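You operate a simulated robot arm through the tools that you are given. There is no shell and no other tool. Be economical: measure what you need, move in short steps, check, and stop when the job is done.

Carry out the task below with a simulated robot arm. There is one attempt and no reset: what you move stays moved.

Task
Set the blue stop to the red profile's length and clamp it there.
Fine: the profile is in the wooden tray; switch the display on and leave the profile on the measuring rail.

Only the result counts: the job must be done as asked and must still hold three seconds after the hand-in. Knocking over, shifting, dropping, spilling or breaking anything else fails it.

Robot
A 6-joint arm with a two-finger parallel gripper, fixed in place. Base frame: the origin is at the foot of the arm, x ahead of it, y to its left, z up; the work surface is at about z = 830. Units: mm, rad, N and s.
With the tool pointing down near the work surface it reaches from about 320 to 700 mm from the base axis. Its first joint turns from -2.897 to 2.897 rad. Payload 4.1 kg.
The TCP is the grasp point between the finger pads, 23 mm short of the fingertips. In the tool frame z runs along the fingers and y along their closing line. The gripper opens to 94 mm. The fingers are 38 mm wide and 10 mm thick; the gripper's body (54 by 96 mm) begins 39 mm behind the TCP.
Orientation is told as [roll, pitch, yaw] about the base's x, y, z axes, in that order, counted from this pose: with the fingers straight down and closing along the base's y, the tool's x points along the base's -x, its y along +y and its z along -z.

Tools
- The arm moves only by the tool send_rows. Its argument "targets" is a list of rows, each an object of numbers (a shift or turn left out is 0, a gripper value left out holds the last): "tx", "ty", "tz": the shift along the tool's x, y, z in mm; "ax", "ay", "az": the turn, a rotation vector about the tool's x, y, z in rad. In form: [{"tx": .., "ty": .., "tz": .., "ax": .., "ay": .., "az": ..}, ...]. A call has 1 to 12 rows; each row is the pose to reach, as a shift and turn from the pose commanded when the call began, along the tool's axes at that moment. "fingers" is the finger opening in mm, from 0 to 94, set as the call begins (left out, the last holds). Rows are played at 5 a second. More than 50 mm and 0.15 rad between two rows, or a gripper value outside its range, and nothing of the call is played. Where a pose cannot be reached the arm comes as near as it can. A force on the tool above 40 N (or 10 N above the force at the start of the call, whichever is more), or a blocked arm, ends the call early, and 0.2 s more pass. Each finger travels about 45 mm/s and halts on what it meets, pressing with about 20 N; the grip force reading is that of the motor and also rises with nothing between the fingers. The clock runs only during rows and for 0.2 s after the last one: add rows that repeat a pose to give the fingers time. It gives the time, the measured TCP pose, the force on the tool (base axes), the opening and the grip force at its end, in the units of the frame above (readings bear some noise), with the torque about the TCP (base axes, N m) and any sound that the robot's microphone picked up.
- Cameras (640 x 400 px; columns grow to the right, rows downward): "scene" is fixed at [400.5, -500.6, 1575.2]; the picture's right is [0.99, 0.12, 0.00], its down [0.06, -0.53, -0.85] and it looks along [-0.10, 0.84, -0.53] (base axes); focal length 367 px, centre (320, 200). "wrist" rides on the gripper at [86, 16, -75] in the tool frame; the picture's right is [-0.18, 0.98, 0.00], its down [-0.58, -0.11, -0.81] and it looks along [-0.79, -0.15, 0.59] (tool axes); focal length 243 px, centre (320, 200). There is no depth. A picture from a camera that has moved, and an enlarged one, comes with that camera's place and axes in the base frame and with its lens.
- snapshot(camera): a new picture of that camera. No time passes.
- move_column(by): slides the trunk up (or, below 0, down) by that many mm; the arm rides with it, the base frame stays. It gives what a move gives, with no picture.
- inspect(camera, box): a new picture of the part [left, top, right, bottom] of that camera's present view, enlarged. No time passes.
- hand_in(): hands the job in; it is judged then, once.

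Go step by step. Nothing tells you positions but the pictures and the camera data: compare them with the known pose of the tool, close in by small moves and look again before you grip or let go. The budget is 120 turns and 84 pictures, counting those below and the enlarged ones. Unless the task says otherwise, let go and move clear before handing in, and close with one line.

The tools are called after "Emit:" as name(argument=value, ...) on one line, values as JSON. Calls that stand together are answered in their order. send_rows: Moves the arm, as the interface text tells. Its arguments: {"type":"object","properties":{"targets":{"type":"array","items":{"type":"object","properties":{"tx":{"type":"number"},"ty":{"type":"number"},"tz":{"type":"number"},"ax":{"type":"number"},"ay":{"type":"number"},"az":{"type":"number"}}}},"fingers":{"type":"number"}},"required":["targets"]} The other tools are called the same way: move_column (by) slides the trunk up or down; snapshot (camera) takes a picture; inspect (camera, box) takes an enlarged picture of a part of a camera's view; hand_in () hands the job in.

At the start:

```text
time: 0.0
tool_pos: [360.2, 236.3, 1196.8]
tool_rot: [0.0, 0.0, -0.001]
ft_force: [0.2, -0.3, -0.6]
wrist_torque: [-0.04, -0.02, 0.0]
gripper_width: 94.1
grip_force: 0.1
trunk travel left (down, up): [-525.0, 65.0]
```

scene: 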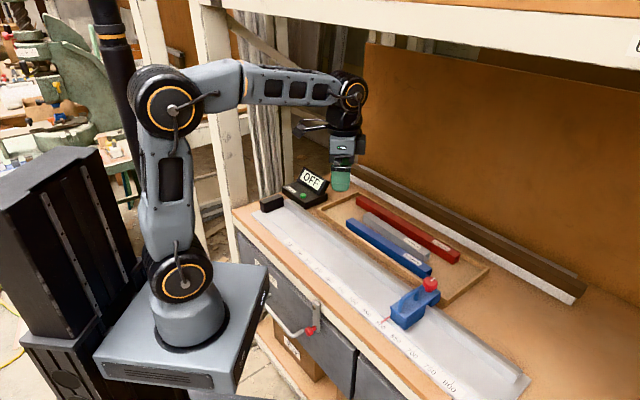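
wrist: 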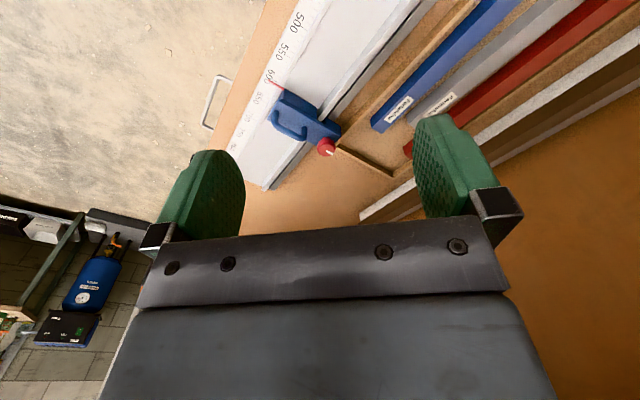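

The scene shows a measuring rail with a scale and a blue stop, a display reading OFF, and a tray with three profiles. I'll enlarge the details first.

Emit:
inspect(camera="scene", box=[240, 150, 400, 250])

Emit:
inspect(camera="scene", box=[340, 240, 540, 365])

Emit:
inspect(camera="scene", box=[340, 180, 500, 280])

Emit:
inspect(camera="wrist", box=[220, 50, 380, 150])

```text
4.00 times, centred on (320, 200) of scene
camera zoom: at [400.5, -500.6, 1575.2], right [0.99, 0.12, 0.0], down [0.06, -0.53, -0.85], along [-0.1, 0.84, -0.53], focal length 1469 px, centre (320, 200)
```

zoom: 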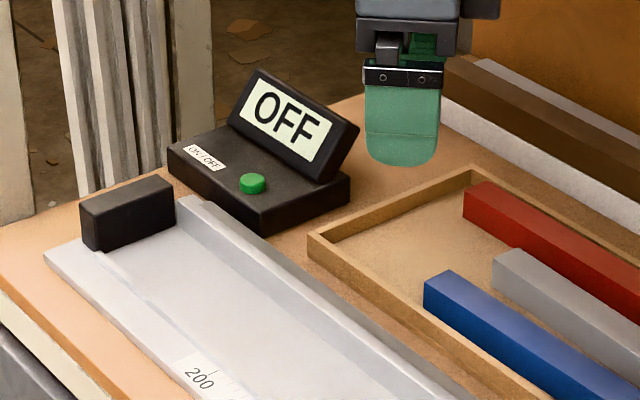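

```text
3.20 times, centred on (440, 302) of scene
camera zoom: at [400.5, -500.6, 1575.2], right [0.99, 0.12, 0.0], down [0.06, -0.53, -0.85], along [-0.1, 0.84, -0.53], focal length 1175 px, centre (-64, -128)
```

zoom: 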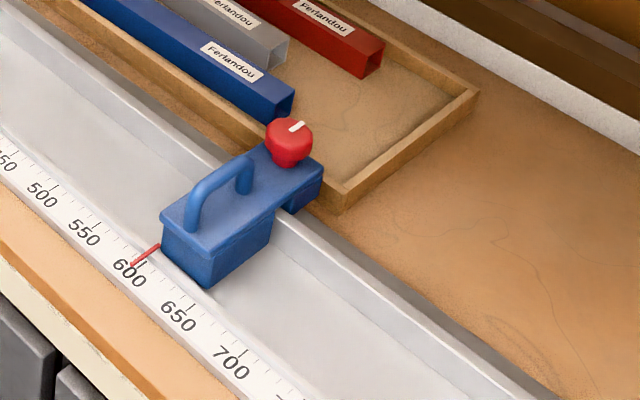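

```text
4.00 times, centred on (420, 230) of scene
camera zoom: at [400.5, -500.6, 1575.2], right [0.99, 0.12, 0.0], down [0.06, -0.53, -0.85], along [-0.1, 0.84, -0.53], focal length 1469 px, centre (-80, 80)
```

zoom: 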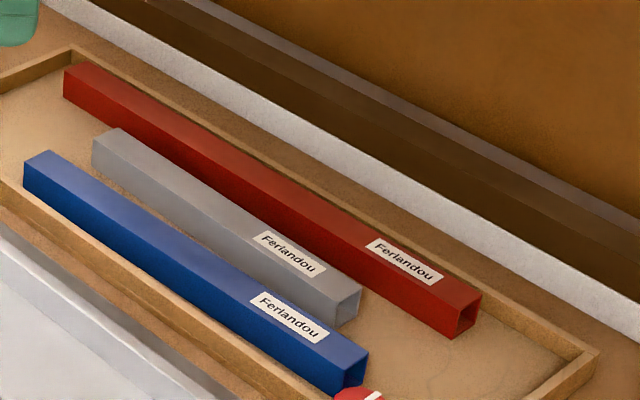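

```text
4.00 times, centred on (300, 100) of wrist
camera zoom: at [273.7, 252.8, 1271.1], right [0.18, 0.98, 0.0], down [0.58, -0.11, 0.81], along [0.79, -0.15, -0.59], focal length 970 px, centre (400, 600)
```

zoom: 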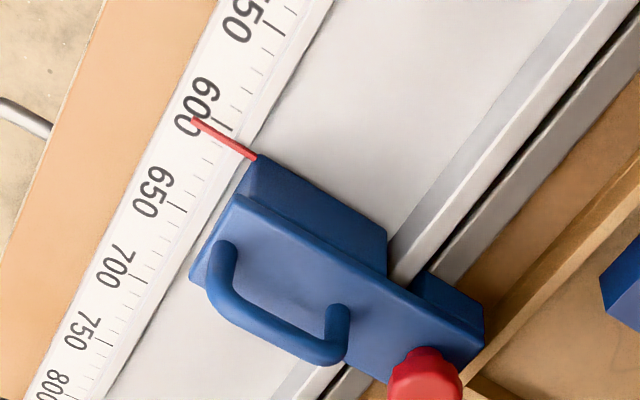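

Scale zero seems to be at the black fence near (75,550), with the rail running toward +x/−y at about −47°. The button is near (200,645), so I'm moving there with the fingers closed to look closer.

Emit:
send_rows(targets=[{"tx": 16, "ty": 36, "tz": 15}, {"tx": 32, "ty": 72, "tz": 30}, {"tx": 48, "ty": 108, "tz": 45}, {"tx": 64, "ty": 144, "tz": 60}, {"tx": 80, "ty": 180, "tz": 75}, {"tx": 96, "ty": 216, "tz": 90}, {"tx": 112, "ty": 252, "tz": 105}, {"tx": 128, "ty": 288, "tz": 120}, {"tx": 144, "ty": 324, "tz": 135}, {"tx": 160, "ty": 360, "tz": 150}], fingers=0)

Emit:
snapshot(camera="wrist")

Emit:
snapshot(camera="scene")

```text
time: 2.2
tool_pos: [198.6, 596.4, 1044.3]
tool_rot: [0.0, -0.001, 0.0]
ft_force: [0.7, 0.6, 0.9]
wrist_torque: [0.02, -0.01, -0.02]
gripper_width: 0.1
grip_force: 20.3
trunk travel left (down, up): [-525.0, 65.0]
```

```text
77 pictures are left
camera wrist: at [112.7, 613.0, 1118.9], right [0.18, 0.98, 0.0], down [0.58, -0.11, 0.81], along [0.79, -0.15, -0.59], focal length 243 px, centre (320, 200)
```

wrist: 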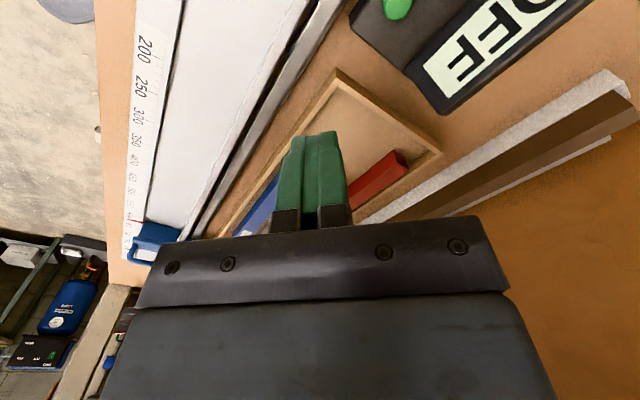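

```text
76 pictures are left
```

scene: 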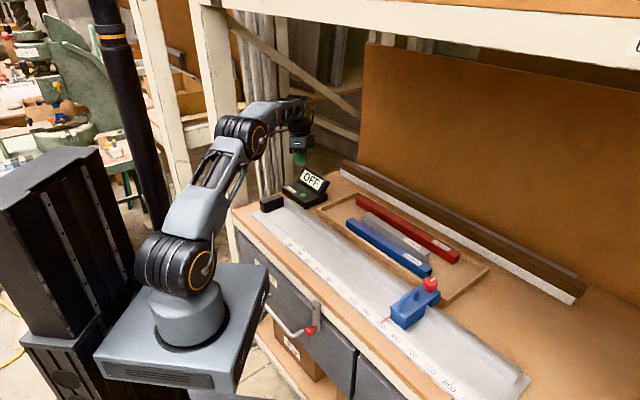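

The two views triangulate the button to about (196,666,854). I'll yaw to line up with the rail and move over it.

Emit:
send_rows(targets=[{"tx": 1, "ty": 9, "tz": 10, "az": 0.13}, {"tx": 2, "ty": 18, "tz": 25, "az": 0.26}, {"tx": 3, "ty": 27, "tz": 40, "az": 0.39}, {"tx": 4, "ty": 36, "tz": 60, "az": 0.52}, {"tx": 5, "ty": 47, "tz": 80, "az": 0.65}, {"tx": 4, "ty": 57, "tz": 94, "az": 0.79}, {"tx": 4, "ty": 57, "tz": 94, "az": 0.79}])

Emit:
snapshot(camera="wrist")

Emit:
inspect(camera="scene", box=[240, 130, 400, 230])

```text
time: 3.8
tool_pos: [191.7, 638.2, 950.4]
tool_rot: [0.001, 0.0, -0.79]
ft_force: [0.7, 0.3, 0.3]
wrist_torque: [0.0, 0.01, -0.01]
gripper_width: 0.0
grip_force: 20.2
out of reach, approached as far as the arm can: row 5, 6, 7
trunk travel left (down, up): [-525.0, 65.0]
```

```text
75 pictures are left
camera wrist: at [143.7, 712.0, 1025.8], right [0.83, 0.56, 0.0], down [0.33, -0.49, 0.81], along [0.45, -0.67, -0.59], focal length 243 px, centre (320, 200)
```

wrist: 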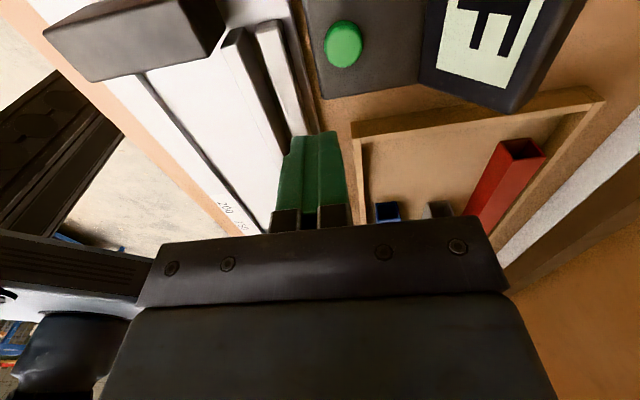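

```text
4.00 times, centred on (320, 180) of scene
camera zoom: at [400.5, -500.6, 1575.2], right [0.99, 0.12, 0.0], down [0.06, -0.53, -0.85], along [-0.1, 0.84, -0.53], focal length 1469 px, centre (320, 280)
```

zoom: 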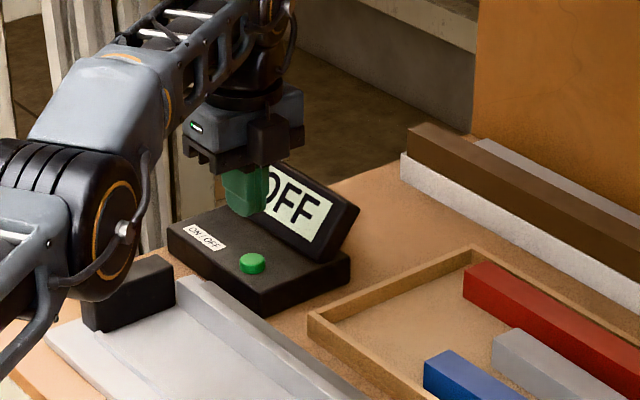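

The arm hit its reach limit at about 666 mm at this height. The forearm rises from the shoulder to the wrist, so raising the trunk should give more reach.

Emit:
move_column(by=65)

```text
time: 4.8
tool_pos: [192.7, 638.4, 1016.7]
tool_rot: [-0.001, 0.0, -0.79]
ft_force: [-0.1, 0.2, -0.6]
wrist_torque: [-0.03, 0.0, -0.01]
gripper_width: 0.0
grip_force: 20.5
trunk travel left (down, up): [-590.0, 0.0]
```

Now I'll descend 100 mm and see where the pose ends up.

Emit:
send_rows(targets=[{"tz": 25}, {"tz": 50}, {"tz": 75}, {"tz": 100}])

```text
time: 5.8
tool_pos: [191.5, 633.5, 918.2]
tool_rot: [0.0, 0.001, -0.79]
ft_force: [0.4, 1.1, 0.3]
wrist_torque: [0.02, 0.05, 0.0]
gripper_width: 0.0
grip_force: 20.1
out of reach, approached as far as the arm can: row 4
trunk travel left (down, up): [-590.0, 0.0]
```

Reach got slightly worse at this height, so I'll raise the tool and push radially outward to map the limit.

Emit:
send_rows(targets=[{"tz": -25}, {"tz": -55}, {"tz": -55, "ty": 10, "tx": 9}, {"tz": -55, "ty": 25, "tx": 15}, {"tz": -55, "ty": 50, "tx": 40}, {"tz": -55, "ty": 50, "tx": 40}])

```text
time: 7.2
tool_pos: [188.1, 641.1, 972.9]
tool_rot: [0.0, -0.001, -0.791]
ft_force: [-0.2, 0.1, 0.4]
wrist_torque: [-0.02, 0.0, 0.0]
gripper_width: 0.0
grip_force: 19.6
out of reach, approached as far as the arm can: row 2, 3, 4, 5, 6
trunk travel left (down, up): [-590.0, 0.0]
```

Straight down, the limit is about 668 mm, and the button is at 692. I'll tilt the fingers outward to gain reach and see how much that gives.

Emit:
send_rows(targets=[{"ax": -0.1, "ay": 0.06}, {"ax": -0.2, "ay": 0.11}, {"ax": -0.262, "ay": 0.146}, {"ax": -0.262, "ay": 0.146, "ty": 15, "tx": 8}, {"ax": -0.262, "ay": 0.146, "ty": 35, "tx": 18}, {"ax": -0.262, "ay": 0.146, "ty": 70, "tx": 30}, {"ax": -0.262, "ay": 0.146, "ty": 70, "tx": 30}])

Emit:
snapshot(camera="scene")

```text
time: 8.8
tool_pos: [211.9, 689.1, 973.4]
tool_rot: [0.264, 0.143, -0.772]
ft_force: [-0.5, 0.7, -0.6]
wrist_torque: [0.0, 0.02, 0.05]
gripper_width: 0.1
grip_force: 19.7
out of reach, approached as far as the arm can: row 1, 2, 3, 6, 7
trunk travel left (down, up): [-590.0, 0.0]
```

```text
73 pictures are left
```

scene: 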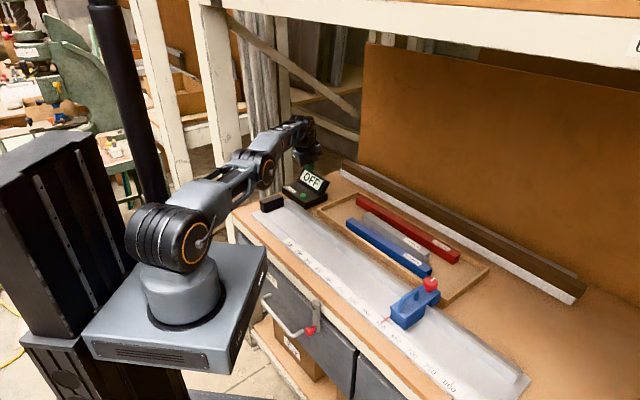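

Tilted 0.3 rad, reach is about 721 mm, which covers the button. I'm moving above it and checking the pose.

Emit:
send_rows(targets=[{"tx": -5, "ty": -16, "tz": 16}, {"tx": -10, "ty": -33, "tz": 32}, {"tx": -15, "ty": -49, "tz": 47}, {"tx": -15, "ty": -49, "tz": 47}])

Emit:
snapshot(camera="wrist")

Emit:
inspect(camera="scene", box=[250, 145, 370, 220])

```text
time: 9.8
tool_pos: [198.2, 687.3, 916.0]
tool_rot: [0.263, 0.144, -0.771]
ft_force: [0.3, 0.2, 0.2]
wrist_torque: [-0.02, 0.01, 0.03]
gripper_width: 0.0
grip_force: 19.9
out of reach, approached as far as the arm can: row 1, 2, 3
trunk travel left (down, up): [-590.0, 0.0]
```

```text
72 pictures are left
camera wrist: at [143.3, 737.0, 1003.5], right [0.82, 0.53, 0.23], down [0.27, -0.7, 0.66], along [0.51, -0.48, -0.72], focal length 243 px, centre (320, 200)
```

wrist: 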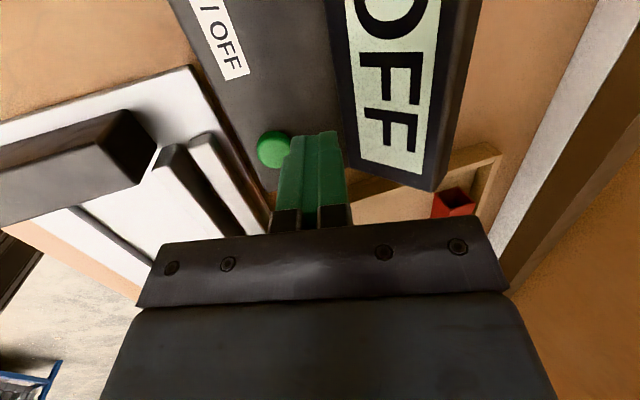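

```text
5.33 times, centred on (310, 182) of scene
camera zoom: at [400.5, -500.6, 1575.2], right [0.99, 0.12, 0.0], down [0.06, -0.53, -0.85], along [-0.1, 0.84, -0.53], focal length 1959 px, centre (373, 293)
```

zoom: 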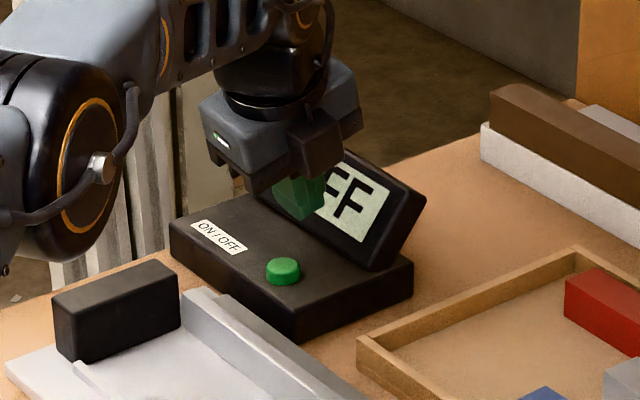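

The button is confirmed at (193.5,665). I'm moving the tip over it and pressing down.

Emit:
send_rows(targets=[{"tx": -9, "ty": -14.5, "tz": 5}, {"tx": -18.1, "ty": -29, "tz": 10.4}, {"tx": -18.1, "ty": -29, "tz": 10.4}, {"tx": -19.8, "ty": -32, "tz": 21.9}, {"tx": -20.9, "ty": -34, "tz": 29.5}])

Emit:
inspect(camera="scene", box=[250, 145, 370, 220])

```text
time: 11.0
tool_pos: [185.9, 630.0, 875.8]
tool_rot: [0.266, 0.146, -0.772]
ft_force: [0.5, -5.1, 10.9]
wrist_torque: [-0.22, -0.2, -0.02]
gripper_width: 0.0
grip_force: 20.1
trunk travel left (down, up): [-590.0, 0.0]
```

```text
5.33 times, centred on (310, 182) of scene
camera zoom: at [400.5, -500.6, 1575.2], right [0.99, 0.12, 0.0], down [0.06, -0.53, -0.85], along [-0.1, 0.84, -0.53], focal length 1959 px, centre (373, 293)
```

zoom: 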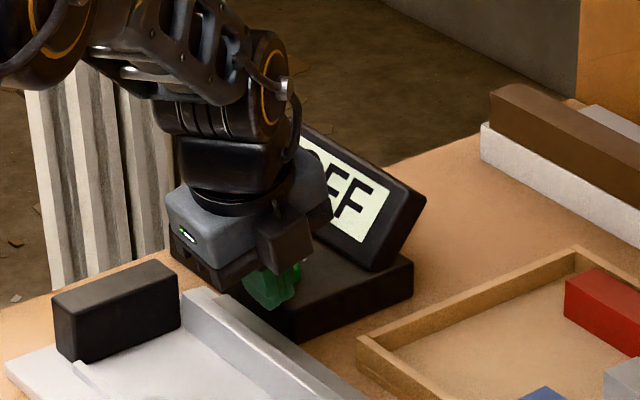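

The tip landed about 25 mm short of the button and is touching with 11 N. I'm lifting off before re-aiming.

Emit:
send_rows(targets=[{"tx": 2, "ty": 3, "tz": -12}, {"tx": 3.6, "ty": 6.5, "tz": -23.9}, {"tx": 3.6, "ty": 6.5, "tz": -23.9}])

Emit:
snapshot(camera="wrist")

```text
time: 11.8
tool_pos: [185.7, 629.6, 900.4]
tool_rot: [0.264, 0.145, -0.771]
ft_force: [0.3, 0.7, 0.5]
wrist_torque: [0.0, 0.01, 0.03]
gripper_width: 0.0
grip_force: 20.1
trunk travel left (down, up): [-590.0, 0.0]
```

```text
69 pictures are left
camera wrist: at [130.6, 679.8, 987.4], right [0.82, 0.53, 0.23], down [0.27, -0.7, 0.66], along [0.51, -0.48, -0.72], focal length 243 px, centre (320, 200)
```

wrist: 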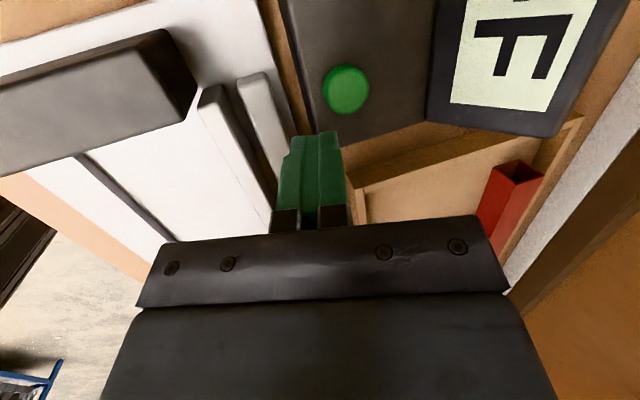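

The button still reads (194.5,665.5). I'm re-aiming slightly past it, because the inner edge of the tilted tip is the lowest point, and pressing again.

Emit:
send_rows(targets=[{"tx": 10, "ty": 15, "tz": 5.5}, {"tx": 19.4, "ty": 29.9, "tz": 11}, {"tx": 19.4, "ty": 29.9, "tz": 11}, {"tx": 17.9, "ty": 27.3, "tz": 20.6}, {"tx": 16.6, "ty": 25, "tz": 29.2}])

Emit:
inspect(camera="scene", box=[250, 145, 370, 220])

```text
time: 13.0
tool_pos: [193.7, 666.5, 883.8]
tool_rot: [0.266, 0.145, -0.771]
ft_force: [-0.1, -2.0, 4.5]
wrist_torque: [-0.08, -0.04, 0.02]
gripper_width: 0.0
grip_force: 19.9
trunk travel left (down, up): [-590.0, 0.0]
heard: click
```

```text
5.33 times, centred on (310, 182) of scene
camera zoom: at [400.5, -500.6, 1575.2], right [0.99, 0.12, 0.0], down [0.06, -0.53, -0.85], along [-0.1, 0.84, -0.53], focal length 1959 px, centre (373, 293)
```

zoom: 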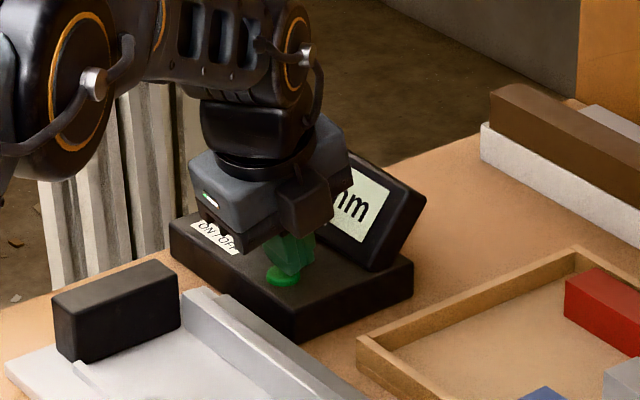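

It clicked and the display now shows mm. I'm lifting clear to read it.

Emit:
send_rows(targets=[{"tx": 4.3, "ty": 7.7, "tz": -28.7}, {"tx": -6, "ty": -12, "tz": -58}, {"tx": -20, "ty": -38, "tz": -88}, {"tx": -34.8, "ty": -64.3, "tz": -116.8}, {"tx": -34.8, "ty": -64.3, "tz": -116.8}])

Emit:
inspect(camera="scene", box=[250, 145, 370, 220])

```text
time: 14.2
tool_pos: [163.8, 567.2, 970.1]
tool_rot: [0.264, 0.145, -0.772]
ft_force: [0.4, -0.1, -0.4]
wrist_torque: [0.03, 0.01, 0.02]
gripper_width: 0.0
grip_force: 20.3
trunk travel left (down, up): [-590.0, 0.0]
```

```text
5.33 times, centred on (310, 182) of scene
camera zoom: at [400.5, -500.6, 1575.2], right [0.99, 0.12, 0.0], down [0.06, -0.53, -0.85], along [-0.1, 0.84, -0.53], focal length 1959 px, centre (373, 293)
```

zoom: 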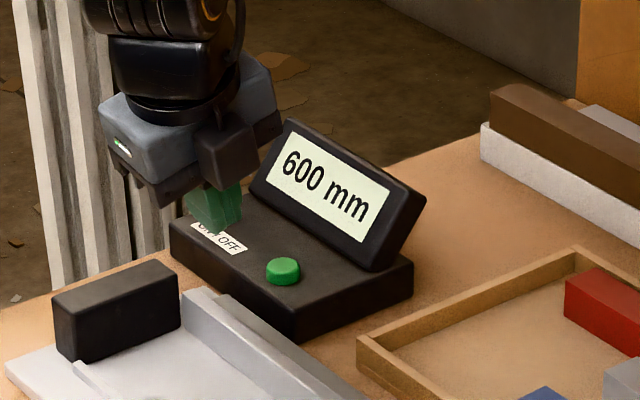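

The display reads 600 mm. Now I'll straighten the tool and move toward the tray to survey the red profile.

Emit:
send_rows(targets=[{"tx": -39.6, "ty": 13.1, "tz": -8.4, "ax": 0.037, "ay": -0.021}, {"tx": -79.2, "ty": 26.2, "tz": -16.8, "ax": 0.075, "ay": -0.042}, {"tx": -118.8, "ty": 39.3, "tz": -25.2, "ax": 0.112, "ay": -0.063}, {"tx": -158.4, "ty": 52.4, "tz": -33.5, "ax": 0.15, "ay": -0.083}, {"tx": -198, "ty": 65.5, "tz": -41.9, "ax": 0.187, "ay": -0.104}, {"tx": -237.6, "ty": 78.6, "tz": -50.2, "ax": 0.225, "ay": -0.125}, {"tx": -277, "ty": 91.7, "tz": -58.6, "ax": 0.262, "ay": -0.146}, {"tx": -277, "ty": 91.7, "tz": -58.6, "ax": 0.262, "ay": -0.146}], fingers=70)

Emit:
snapshot(camera="wrist")

```text
time: 16.0
tool_pos: [420.0, 420.1, 1008.9]
tool_rot: [-0.002, -0.001, -0.789]
ft_force: [-0.8, 0.5, 0.5]
wrist_torque: [-0.01, 0.01, 0.0]
gripper_width: 69.7
grip_force: 0.0
trunk travel left (down, up): [-590.0, 0.0]
```

```text
66 pictures are left
camera wrist: at [371.4, 494.2, 1084.8], right [0.83, 0.56, 0.0], down [0.33, -0.49, 0.81], along [0.45, -0.67, -0.59], focal length 243 px, centre (320, 200)
```

wrist: 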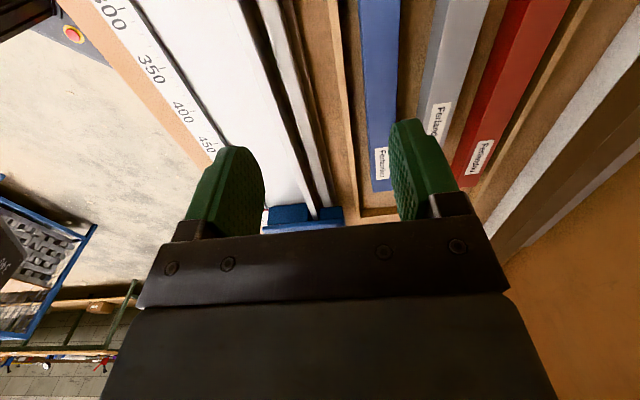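

I need precise cross-section edges for the red and grey profiles.

Emit:
inspect(camera="wrist", box=[340, 0, 660, 200])

Emit:
inspect(camera="scene", box=[340, 170, 500, 270])

```text
refused: 660 is not a number from 0 to 640
```

```text
4.00 times, centred on (420, 220) of scene
camera zoom: at [400.5, -500.6, 1575.2], right [0.99, 0.12, 0.0], down [0.06, -0.53, -0.85], along [-0.1, 0.84, -0.53], focal length 1469 px, centre (-80, 120)
```

zoom: 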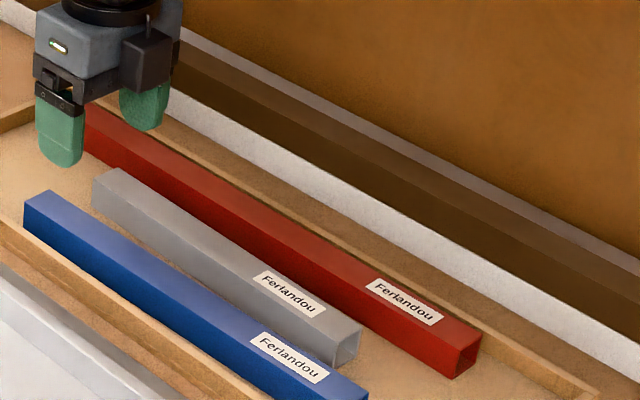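

Emit:
inspect(camera="wrist", box=[340, 0, 640, 200])

```text
2.00 times, centred on (490, 100) of wrist
camera zoom: at [371.4, 494.2, 1084.8], right [0.83, 0.56, 0.0], down [0.33, -0.49, 0.81], along [0.45, -0.67, -0.59], focal length 485 px, centre (-20, 400)
```

zoom: 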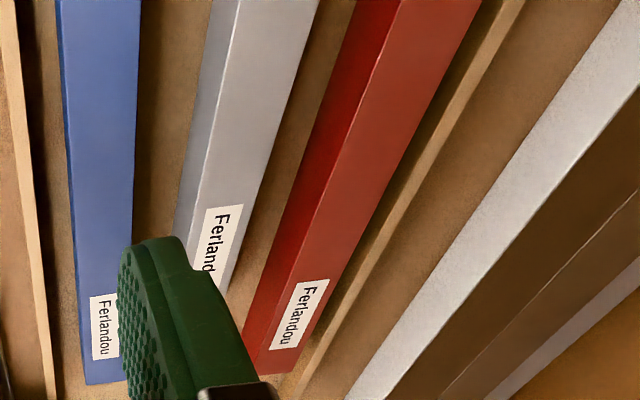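

The red profile's near face is at about n≈750 mm along the bench normal, beyond vertical reach. I'll use a tilt of about 0.5 rad with the trunk lowered to the optimum, so I'm raising and tilting first.

Emit:
send_rows(targets=[{"tz": -25, "ax": -0.12}, {"tz": -50, "ax": -0.25}, {"tz": -75, "ax": -0.37}, {"tz": -100, "ax": -0.5}, {"tz": -100, "ax": -0.5}], fingers=60)

Emit:
move_column(by=-130)

```text
time: 17.2
tool_pos: [420.8, 419.2, 1111.6]
tool_rot: [0.502, 0.001, -0.79]
ft_force: [0.0, 0.7, -0.2]
wrist_torque: [0.01, -0.04, 0.03]
gripper_width: 60.0
grip_force: 0.0
trunk travel left (down, up): [-590.0, 0.0]
```

```text
time: 18.8
tool_pos: [421.1, 419.8, 982.0]
tool_rot: [0.501, 0.0, -0.79]
ft_force: [-0.5, -0.2, 0.1]
wrist_torque: [-0.02, 0.0, 0.02]
gripper_width: 60.2
grip_force: 0.1
trunk travel left (down, up): [-460.0, 130.0]
```

Emit:
send_rows(targets=[{"tx": -4.6, "ty": 29.2, "tz": 22.2}, {"tx": -9.2, "ty": 58.4, "tz": 44.4}, {"tx": -13.9, "ty": 87.6, "tz": 66.6}, {"tx": -18.5, "ty": 116.8, "tz": 88.8}, {"tx": -18.5, "ty": 116.8, "tz": 88.8}])

Emit:
snapshot(camera="wrist")

Emit:
snapshot(camera="scene")

```text
time: 20.0
tool_pos: [537.0, 507.0, 960.7]
tool_rot: [0.499, 0.0, -0.792]
ft_force: [0.4, 0.2, -0.2]
wrist_torque: [0.0, 0.02, 0.01]
gripper_width: 59.9
grip_force: 0.0
trunk travel left (down, up): [-460.0, 130.0]
```

```text
63 pictures are left
camera wrist: at [461.8, 555.2, 1032.9], right [0.74, 0.48, 0.47], down [0.07, -0.75, 0.66], along [0.67, -0.46, -0.59], focal length 243 px, centre (320, 200)
```

wrist: 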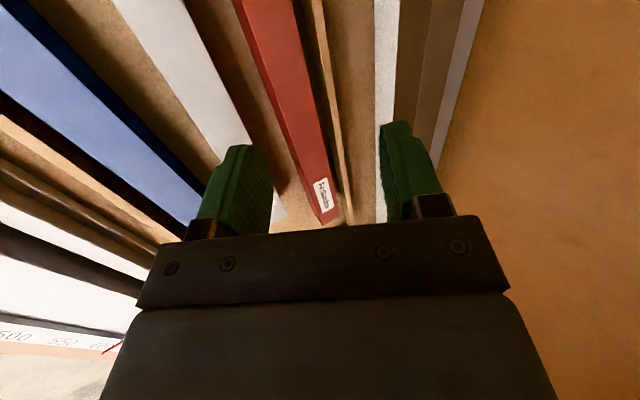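

```text
62 pictures are left
```

scene: 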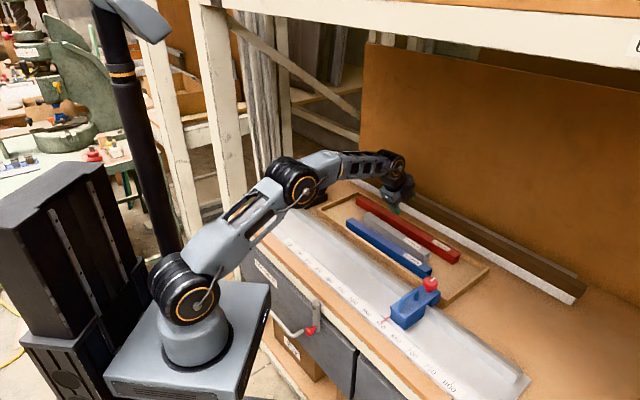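

Emit:
inspect(camera="wrist", box=[200, 0, 440, 150])

```text
2.67 times, centred on (320, 75) of wrist
camera zoom: at [461.8, 555.2, 1032.9], right [0.74, 0.48, 0.47], down [0.07, -0.75, 0.66], along [0.67, -0.46, -0.59], focal length 647 px, centre (320, 533)
```

zoom: 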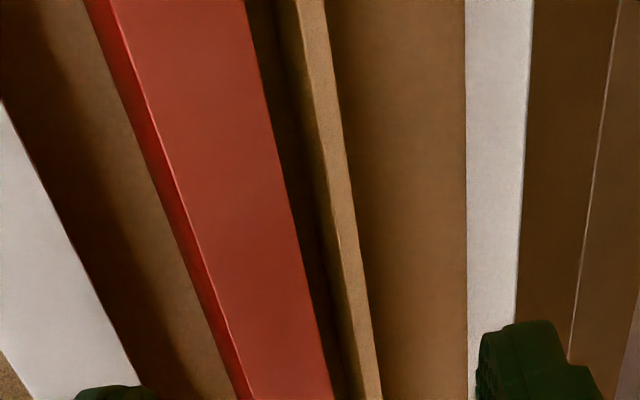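

The red profile's near face is at n≈754.6 and its top is at z≈859, parallel to the tool's yaw. I'm going to a pre-grasp pose with a 0.56 rad tilt and a 42 mm opening, 40 mm back along the tool axis.

Emit:
send_rows(targets=[{"ty": -15, "tz": 26, "ax": -0.03}, {"ty": -30.8, "tz": 52.3, "ax": -0.06}, {"ty": -30.8, "tz": 52.3, "ax": -0.06}], fingers=42)

Emit:
snapshot(camera="wrist")

Emit:
inspect(camera="scene", box=[340, 150, 500, 250])

```text
time: 20.8
tool_pos: [535.3, 506.4, 899.0]
tool_rot: [0.561, 0.001, -0.79]
ft_force: [0.5, -0.2, -0.7]
wrist_torque: [0.01, 0.02, 0.0]
gripper_width: 42.0
grip_force: 0.1
trunk travel left (down, up): [-460.0, 130.0]
```

```text
60 pictures are left
camera wrist: at [457.1, 551.6, 971.0], right [0.72, 0.46, 0.52], down [0.04, -0.78, 0.63], along [0.69, -0.43, -0.58], focal length 243 px, centre (320, 200)
```

wrist: 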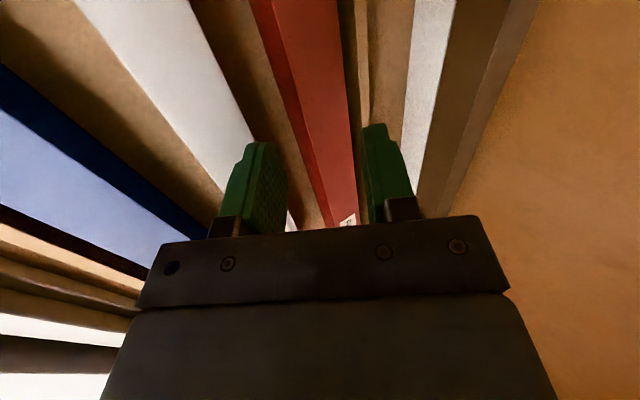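

```text
4.00 times, centred on (420, 200) of scene
camera zoom: at [400.5, -500.6, 1575.2], right [0.99, 0.12, 0.0], down [0.06, -0.53, -0.85], along [-0.1, 0.84, -0.53], focal length 1469 px, centre (-80, 200)
```

zoom: 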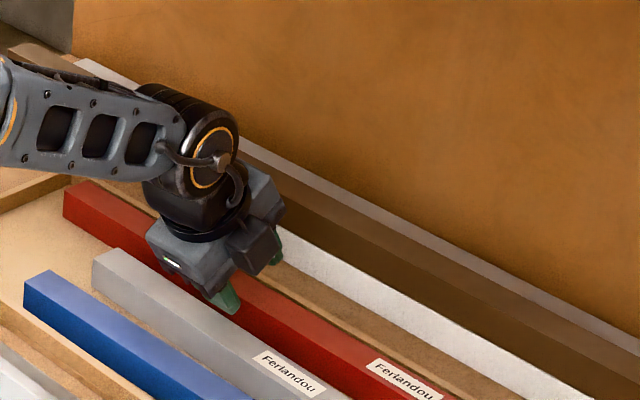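

Emit:
inspect(camera="wrist", box=[200, 0, 440, 150])

```text
2.67 times, centred on (320, 75) of wrist
camera zoom: at [457.1, 551.6, 971.0], right [0.72, 0.46, 0.52], down [0.04, -0.78, 0.63], along [0.69, -0.43, -0.58], focal length 647 px, centre (320, 533)
```

zoom: 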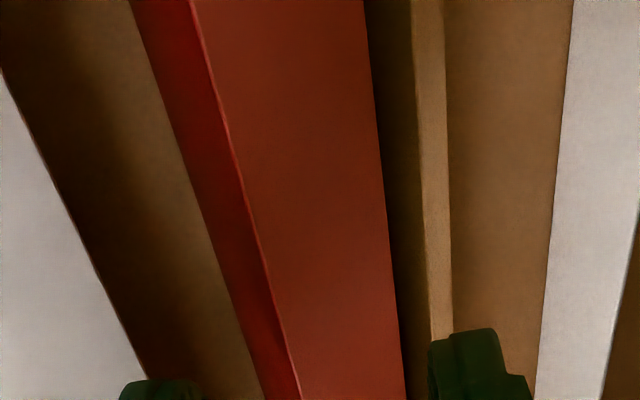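

Combining both views puts the near face at n=754, the top at z≈861 and the width at about 28 mm. I'm advancing along the tool axis in guarded steps, stopping 6 mm short.

Emit:
send_rows(targets=[{"ty": 0.3, "tz": 10}, {"ty": 0.5, "tz": 20}, {"ty": 0.7, "tz": 26}, {"ty": 0.7, "tz": 30}, {"ty": 0.7, "tz": 30}])

Emit:
snapshot(camera="wrist")

Emit:
inspect(camera="scene", box=[360, 175, 460, 237])

```text
time: 22.0
tool_pos: [548.6, 519.9, 876.5]
tool_rot: [0.566, 0.0, -0.79]
ft_force: [0.4, 1.4, 14.4]
wrist_torque: [-0.21, 0.3, -0.03]
gripper_width: 38.1
grip_force: 0.0
trunk travel left (down, up): [-460.0, 130.0]
```

```text
57 pictures are left
camera wrist: at [469.3, 563.1, 947.9], right [0.72, 0.45, 0.53], down [0.04, -0.78, 0.62], along [0.69, -0.43, -0.58], focal length 243 px, centre (320, 200)
```

wrist: 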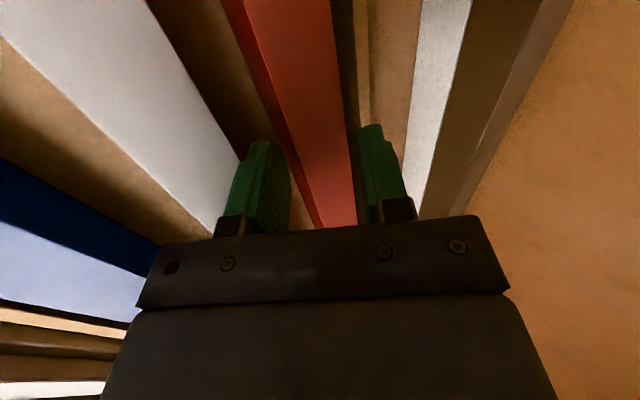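

```text
6.40 times, centred on (410, 206) of scene
camera zoom: at [400.5, -500.6, 1575.2], right [0.99, 0.12, 0.0], down [0.06, -0.53, -0.85], along [-0.1, 0.84, -0.53], focal length 2350 px, centre (-256, 162)
```

zoom: 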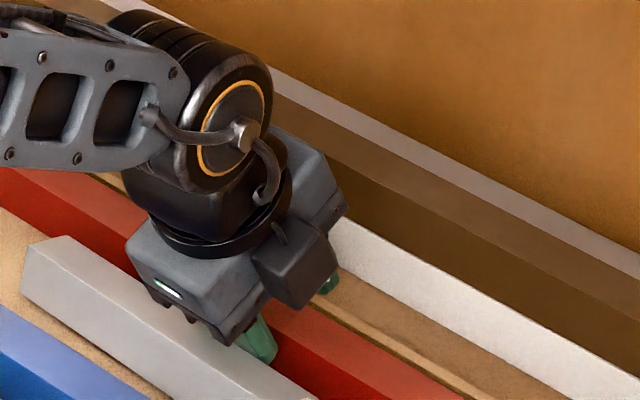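

The contact force is purely vertical, so the near fingertip has touched the tray floor at about z 842, higher than I assumed. I'll enlarge the current view to refine the cross-section.

Emit:
inspect(camera="wrist", box=[200, 0, 440, 150])

Emit:
inspect(camera="scene", box=[430, 235, 478, 265])

```text
2.67 times, centred on (320, 75) of wrist
camera zoom: at [469.3, 563.1, 947.9], right [0.72, 0.45, 0.53], down [0.04, -0.78, 0.62], along [0.69, -0.43, -0.58], focal length 647 px, centre (320, 533)
```

zoom: 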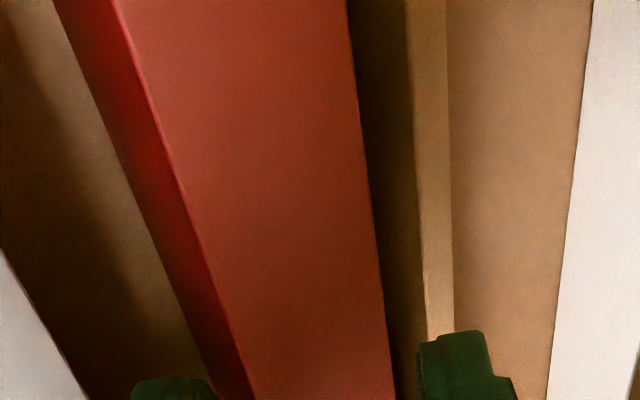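

```text
13.33 times, centred on (454, 250) of scene
camera zoom: at [400.5, -500.6, 1575.2], right [0.99, 0.12, 0.0], down [0.06, -0.53, -0.85], along [-0.1, 0.84, -0.53], focal length 4896 px, centre (-1467, -467)
```

zoom: 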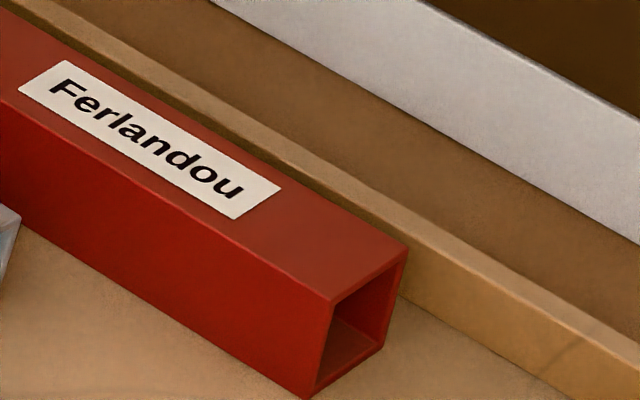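

The profile is 28×28 mm, and the near finger may be wedged near the grey profile. I'll back off along the tool axis and check whether anything moved.

Emit:
send_rows(targets=[{"tz": -12}, {"tz": -24}, {"tz": -36}, {"tz": -36}])

Emit:
inspect(camera="wrist", box=[200, 0, 440, 150])

Emit:
inspect(camera="scene", box=[340, 180, 500, 280])

```text
time: 23.0
tool_pos: [533.9, 503.9, 903.1]
tool_rot: [0.561, -0.002, -0.79]
ft_force: [-0.1, 0.0, 0.4]
wrist_torque: [-0.02, -0.01, 0.02]
gripper_width: 41.9
grip_force: 0.1
trunk travel left (down, up): [-460.0, 130.0]
```

```text
2.67 times, centred on (320, 75) of wrist
camera zoom: at [454.7, 548.7, 975.2], right [0.72, 0.46, 0.52], down [0.04, -0.78, 0.63], along [0.69, -0.43, -0.58], focal length 647 px, centre (320, 533)
```

zoom: 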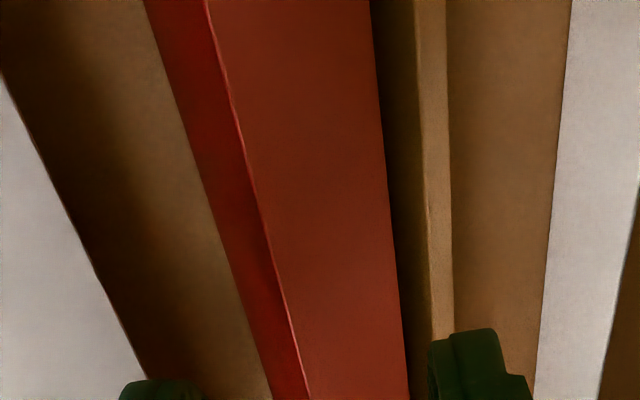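

```text
4.00 times, centred on (420, 230) of scene
camera zoom: at [400.5, -500.6, 1575.2], right [0.99, 0.12, 0.0], down [0.06, -0.53, -0.85], along [-0.1, 0.84, -0.53], focal length 1469 px, centre (-80, 80)
```

zoom: 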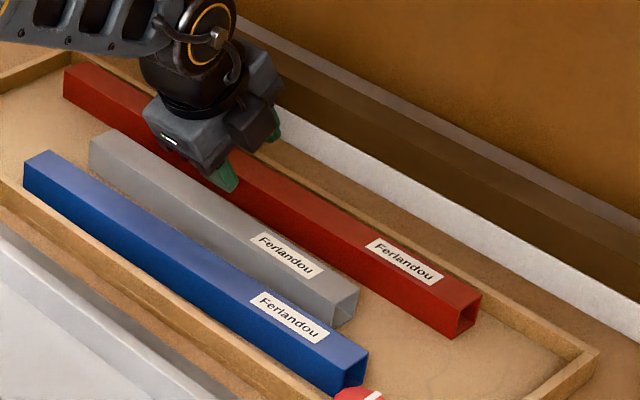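

Both profiles look almost unmoved; the grey may have shifted by 1–2 mm. I'll reduce the tilt to 0.535, re-centre and narrow the opening to 39 so the finger clears the grey, then check again at pre-grasp.

Emit:
send_rows(targets=[{"ty": 2, "tz": 7, "ax": 0.013}, {"ty": 3.9, "tz": 13.8, "ax": 0.026}, {"ty": 3.9, "tz": 13.8, "ax": 0.026}, {"ty": 3.9, "tz": 13.8, "ax": 0.026}], fingers=39)

Emit:
snapshot(camera="wrist")

Emit:
inspect(camera="wrist", box=[200, 0, 440, 150])

```text
time: 24.0
tool_pos: [542.3, 512.4, 894.1]
tool_rot: [0.533, -0.001, -0.791]
ft_force: [-0.7, -0.2, -1.1]
wrist_torque: [0.0, 0.02, 0.02]
gripper_width: 38.9
grip_force: 0.0
trunk travel left (down, up): [-460.0, 130.0]
```

```text
51 pictures are left
camera wrist: at [464.0, 557.7, 966.4], right [0.73, 0.46, 0.5], down [0.05, -0.77, 0.64], along [0.68, -0.44, -0.58], focal length 243 px, centre (320, 200)
```

wrist: 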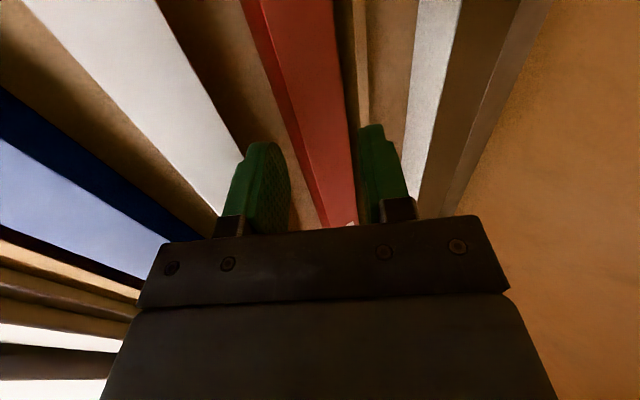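

```text
2.67 times, centred on (320, 75) of wrist
camera zoom: at [464.0, 557.7, 966.4], right [0.73, 0.46, 0.5], down [0.05, -0.77, 0.64], along [0.68, -0.44, -0.58], focal length 647 px, centre (320, 533)
```

zoom: 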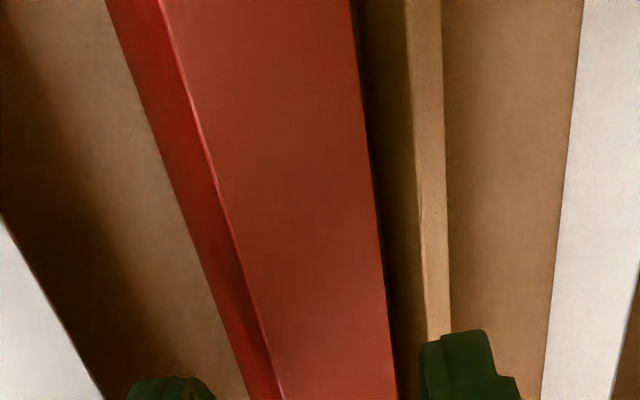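

Working directly in the tool frame, I need to shift −1.5 mm in y and advance about 18.5 mm. That leaves roughly 3 mm to the grey profile and 1 mm to the floor.

Emit:
send_rows(targets=[{"ty": -1.5, "tz": 2}, {"ty": -1.5, "tz": 8}, {"ty": -1.5, "tz": 13}, {"ty": -1.5, "tz": 18}, {"ty": -1.5, "tz": 18}], fingers=38)

Emit:
inspect(camera="wrist", box=[200, 0, 440, 150])

```text
time: 25.2
tool_pos: [546.3, 517.8, 877.3]
tool_rot: [0.534, -0.001, -0.789]
ft_force: [0.9, 0.0, 0.9]
wrist_torque: [0.01, 0.01, -0.01]
gripper_width: 38.1
grip_force: 0.1
trunk travel left (down, up): [-460.0, 130.0]
```

```text
2.67 times, centred on (320, 75) of wrist
camera zoom: at [469.5, 563.6, 950.4], right [0.73, 0.46, 0.5], down [0.05, -0.77, 0.64], along [0.68, -0.44, -0.58], focal length 647 px, centre (320, 533)
```

zoom: 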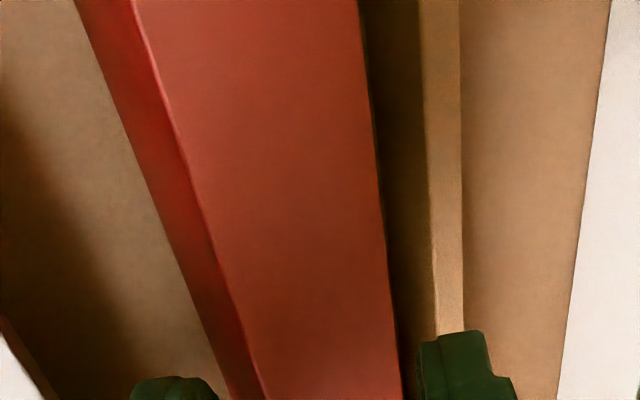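

No contact yet, and the overlap is still thin. I'm advancing another 4 mm with a small y shift.

Emit:
send_rows(targets=[{"ty": -1, "tz": 1}, {"ty": -1, "tz": 3}, {"ty": -1, "tz": 4}, {"ty": -1, "tz": 4}])

Emit:
inspect(camera="wrist", box=[200, 0, 440, 150])

```text
time: 26.2
tool_pos: [547.2, 519.8, 874.7]
tool_rot: [0.533, 0.001, -0.791]
ft_force: [-0.9, -1.1, -0.2]
wrist_torque: [-0.02, 0.03, -0.01]
gripper_width: 37.9
grip_force: 0.1
trunk travel left (down, up): [-460.0, 130.0]
```

```text
2.67 times, centred on (320, 75) of wrist
camera zoom: at [470.5, 564.9, 946.9], right [0.73, 0.46, 0.5], down [0.05, -0.77, 0.64], along [0.68, -0.44, -0.58], focal length 647 px, centre (320, 533)
```

zoom: 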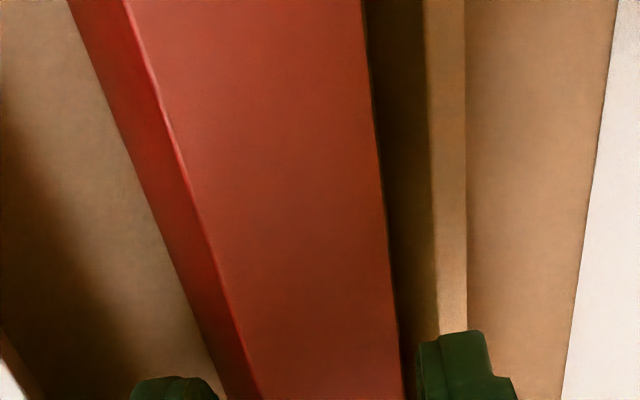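

Overlap is now about 4 mm. I'm advancing the last 1.3 mm and closing gently.

Emit:
send_rows(targets=[{"tz": 1.3}, {"tz": 1.3}])

Emit:
send_rows(targets=[{"tz": 0}, {"tz": 0}, {"tz": 0}, {"tz": 0}, {"tz": 0}], fingers=20)

Emit:
snapshot(camera="wrist")

Emit:
inspect(camera="scene", box=[340, 180, 500, 280])

```text
time: 26.8
tool_pos: [549.2, 519.5, 873.9]
tool_rot: [0.535, -0.001, -0.791]
ft_force: [0.7, -0.4, 0.0]
wrist_torque: [0.0, -0.02, 0.03]
gripper_width: 37.9
grip_force: 0.2
trunk travel left (down, up): [-460.0, 130.0]
```

```text
time: 28.0
tool_pos: [549.3, 520.0, 873.5]
tool_rot: [0.534, 0.0, -0.79]
ft_force: [-0.4, -1.1, 0.6]
wrist_torque: [-0.01, 0.0, 0.01]
gripper_width: 20.3
grip_force: 0.2
trunk travel left (down, up): [-460.0, 130.0]
```

```text
47 pictures are left
camera wrist: at [471.3, 565.0, 945.9], right [0.73, 0.46, 0.5], down [0.05, -0.77, 0.64], along [0.68, -0.44, -0.58], focal length 243 px, centre (320, 200)
```

wrist: 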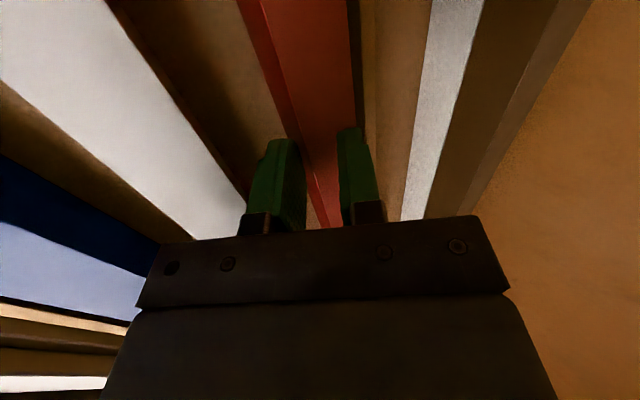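

```text
4.00 times, centred on (420, 230) of scene
camera zoom: at [400.5, -500.6, 1575.2], right [0.99, 0.12, 0.0], down [0.06, -0.53, -0.85], along [-0.1, 0.84, -0.53], focal length 1469 px, centre (-80, 80)
```

zoom: 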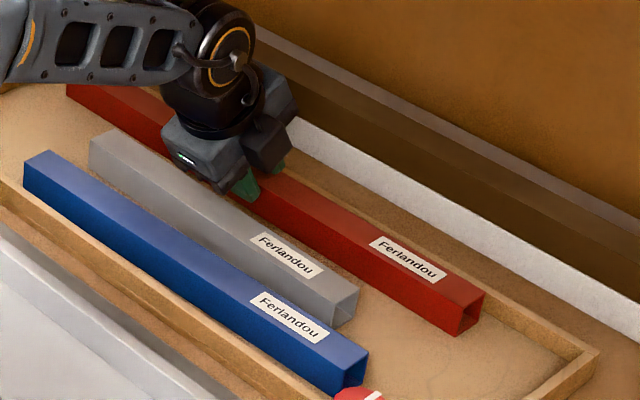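

The fingers closed to 20 mm without catching: the far tip rode over the top and pushed the profile about 3 mm outward. I'll reopen, re-measure and go deeper.

Emit:
send_rows(targets=[{"tz": -4}, {"tz": -4}, {"tz": -4}, {"tz": -4}], fingers=38)

Emit:
inspect(camera="wrist", box=[200, 0, 440, 150])

```text
time: 29.0
tool_pos: [547.8, 518.2, 876.7]
tool_rot: [0.535, 0.0, -0.791]
ft_force: [-0.2, -0.2, -0.2]
wrist_torque: [-0.02, 0.02, -0.02]
gripper_width: 37.8
grip_force: 0.2
trunk travel left (down, up): [-460.0, 130.0]
```

```text
2.67 times, centred on (320, 75) of wrist
camera zoom: at [469.9, 563.6, 949.4], right [0.73, 0.46, 0.5], down [0.05, -0.77, 0.64], along [0.68, -0.44, -0.58], focal length 647 px, centre (320, 533)
```

zoom: 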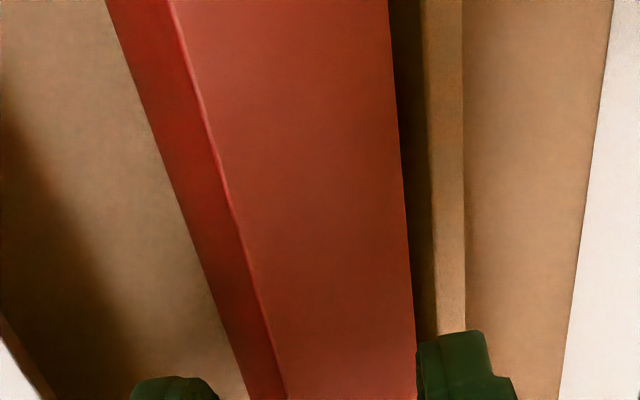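

If the far tip sat freely above the profile, the top must be at z≈859 and the section 30 mm square rather than 28. I've recomputed, and I'm advancing 12 mm with a slightly larger tilt and a 41 mm opening.

Emit:
send_rows(targets=[{"ty": 0.7, "tz": 0, "ax": -0.015}, {"ty": 0.7, "tz": 4, "ax": -0.015}, {"ty": 0.7, "tz": 8, "ax": -0.015}, {"ty": 0.7, "tz": 12, "ax": -0.015}, {"ty": 0.7, "tz": 12, "ax": -0.015}], fingers=41)

Emit:
inspect(camera="wrist", box=[200, 0, 440, 150])

```text
time: 30.2
tool_pos: [552.3, 522.7, 866.2]
tool_rot: [0.551, 0.0, -0.791]
ft_force: [0.5, -1.0, -0.1]
wrist_torque: [0.03, -0.03, -0.02]
gripper_width: 41.2
grip_force: 0.1
trunk travel left (down, up): [-460.0, 130.0]
```

```text
2.67 times, centred on (320, 75) of wrist
camera zoom: at [473.9, 567.4, 938.7], right [0.73, 0.46, 0.51], down [0.04, -0.77, 0.63], along [0.69, -0.44, -0.58], focal length 647 px, centre (320, 533)
```

zoom: 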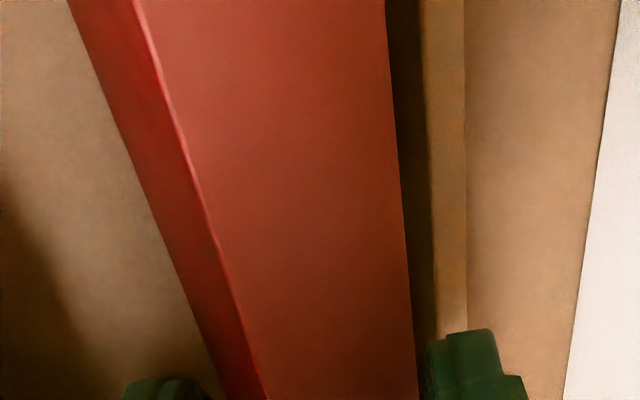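

Emit:
send_rows(targets=[{"ty": 0.3, "tz": 1.5}, {"ty": 0.3, "tz": 3}, {"ty": 0.3, "tz": 3}])

Emit:
send_rows(targets=[{"tz": 1}, {"tz": 2}, {"tz": 2}])

```text
time: 31.0
tool_pos: [551.7, 524.6, 864.2]
tool_rot: [0.549, -0.001, -0.791]
ft_force: [-0.7, -0.3, -0.2]
wrist_torque: [-0.05, 0.01, -0.05]
gripper_width: 41.0
grip_force: 0.0
trunk travel left (down, up): [-460.0, 130.0]
```

```text
time: 31.8
tool_pos: [553.9, 525.1, 864.2]
tool_rot: [0.551, 0.001, -0.791]
ft_force: [-4.3, -4.6, 8.1]
wrist_torque: [-0.25, 0.25, 0.0]
gripper_width: 41.6
grip_force: 0.5
trunk travel left (down, up): [-460.0, 130.0]
```

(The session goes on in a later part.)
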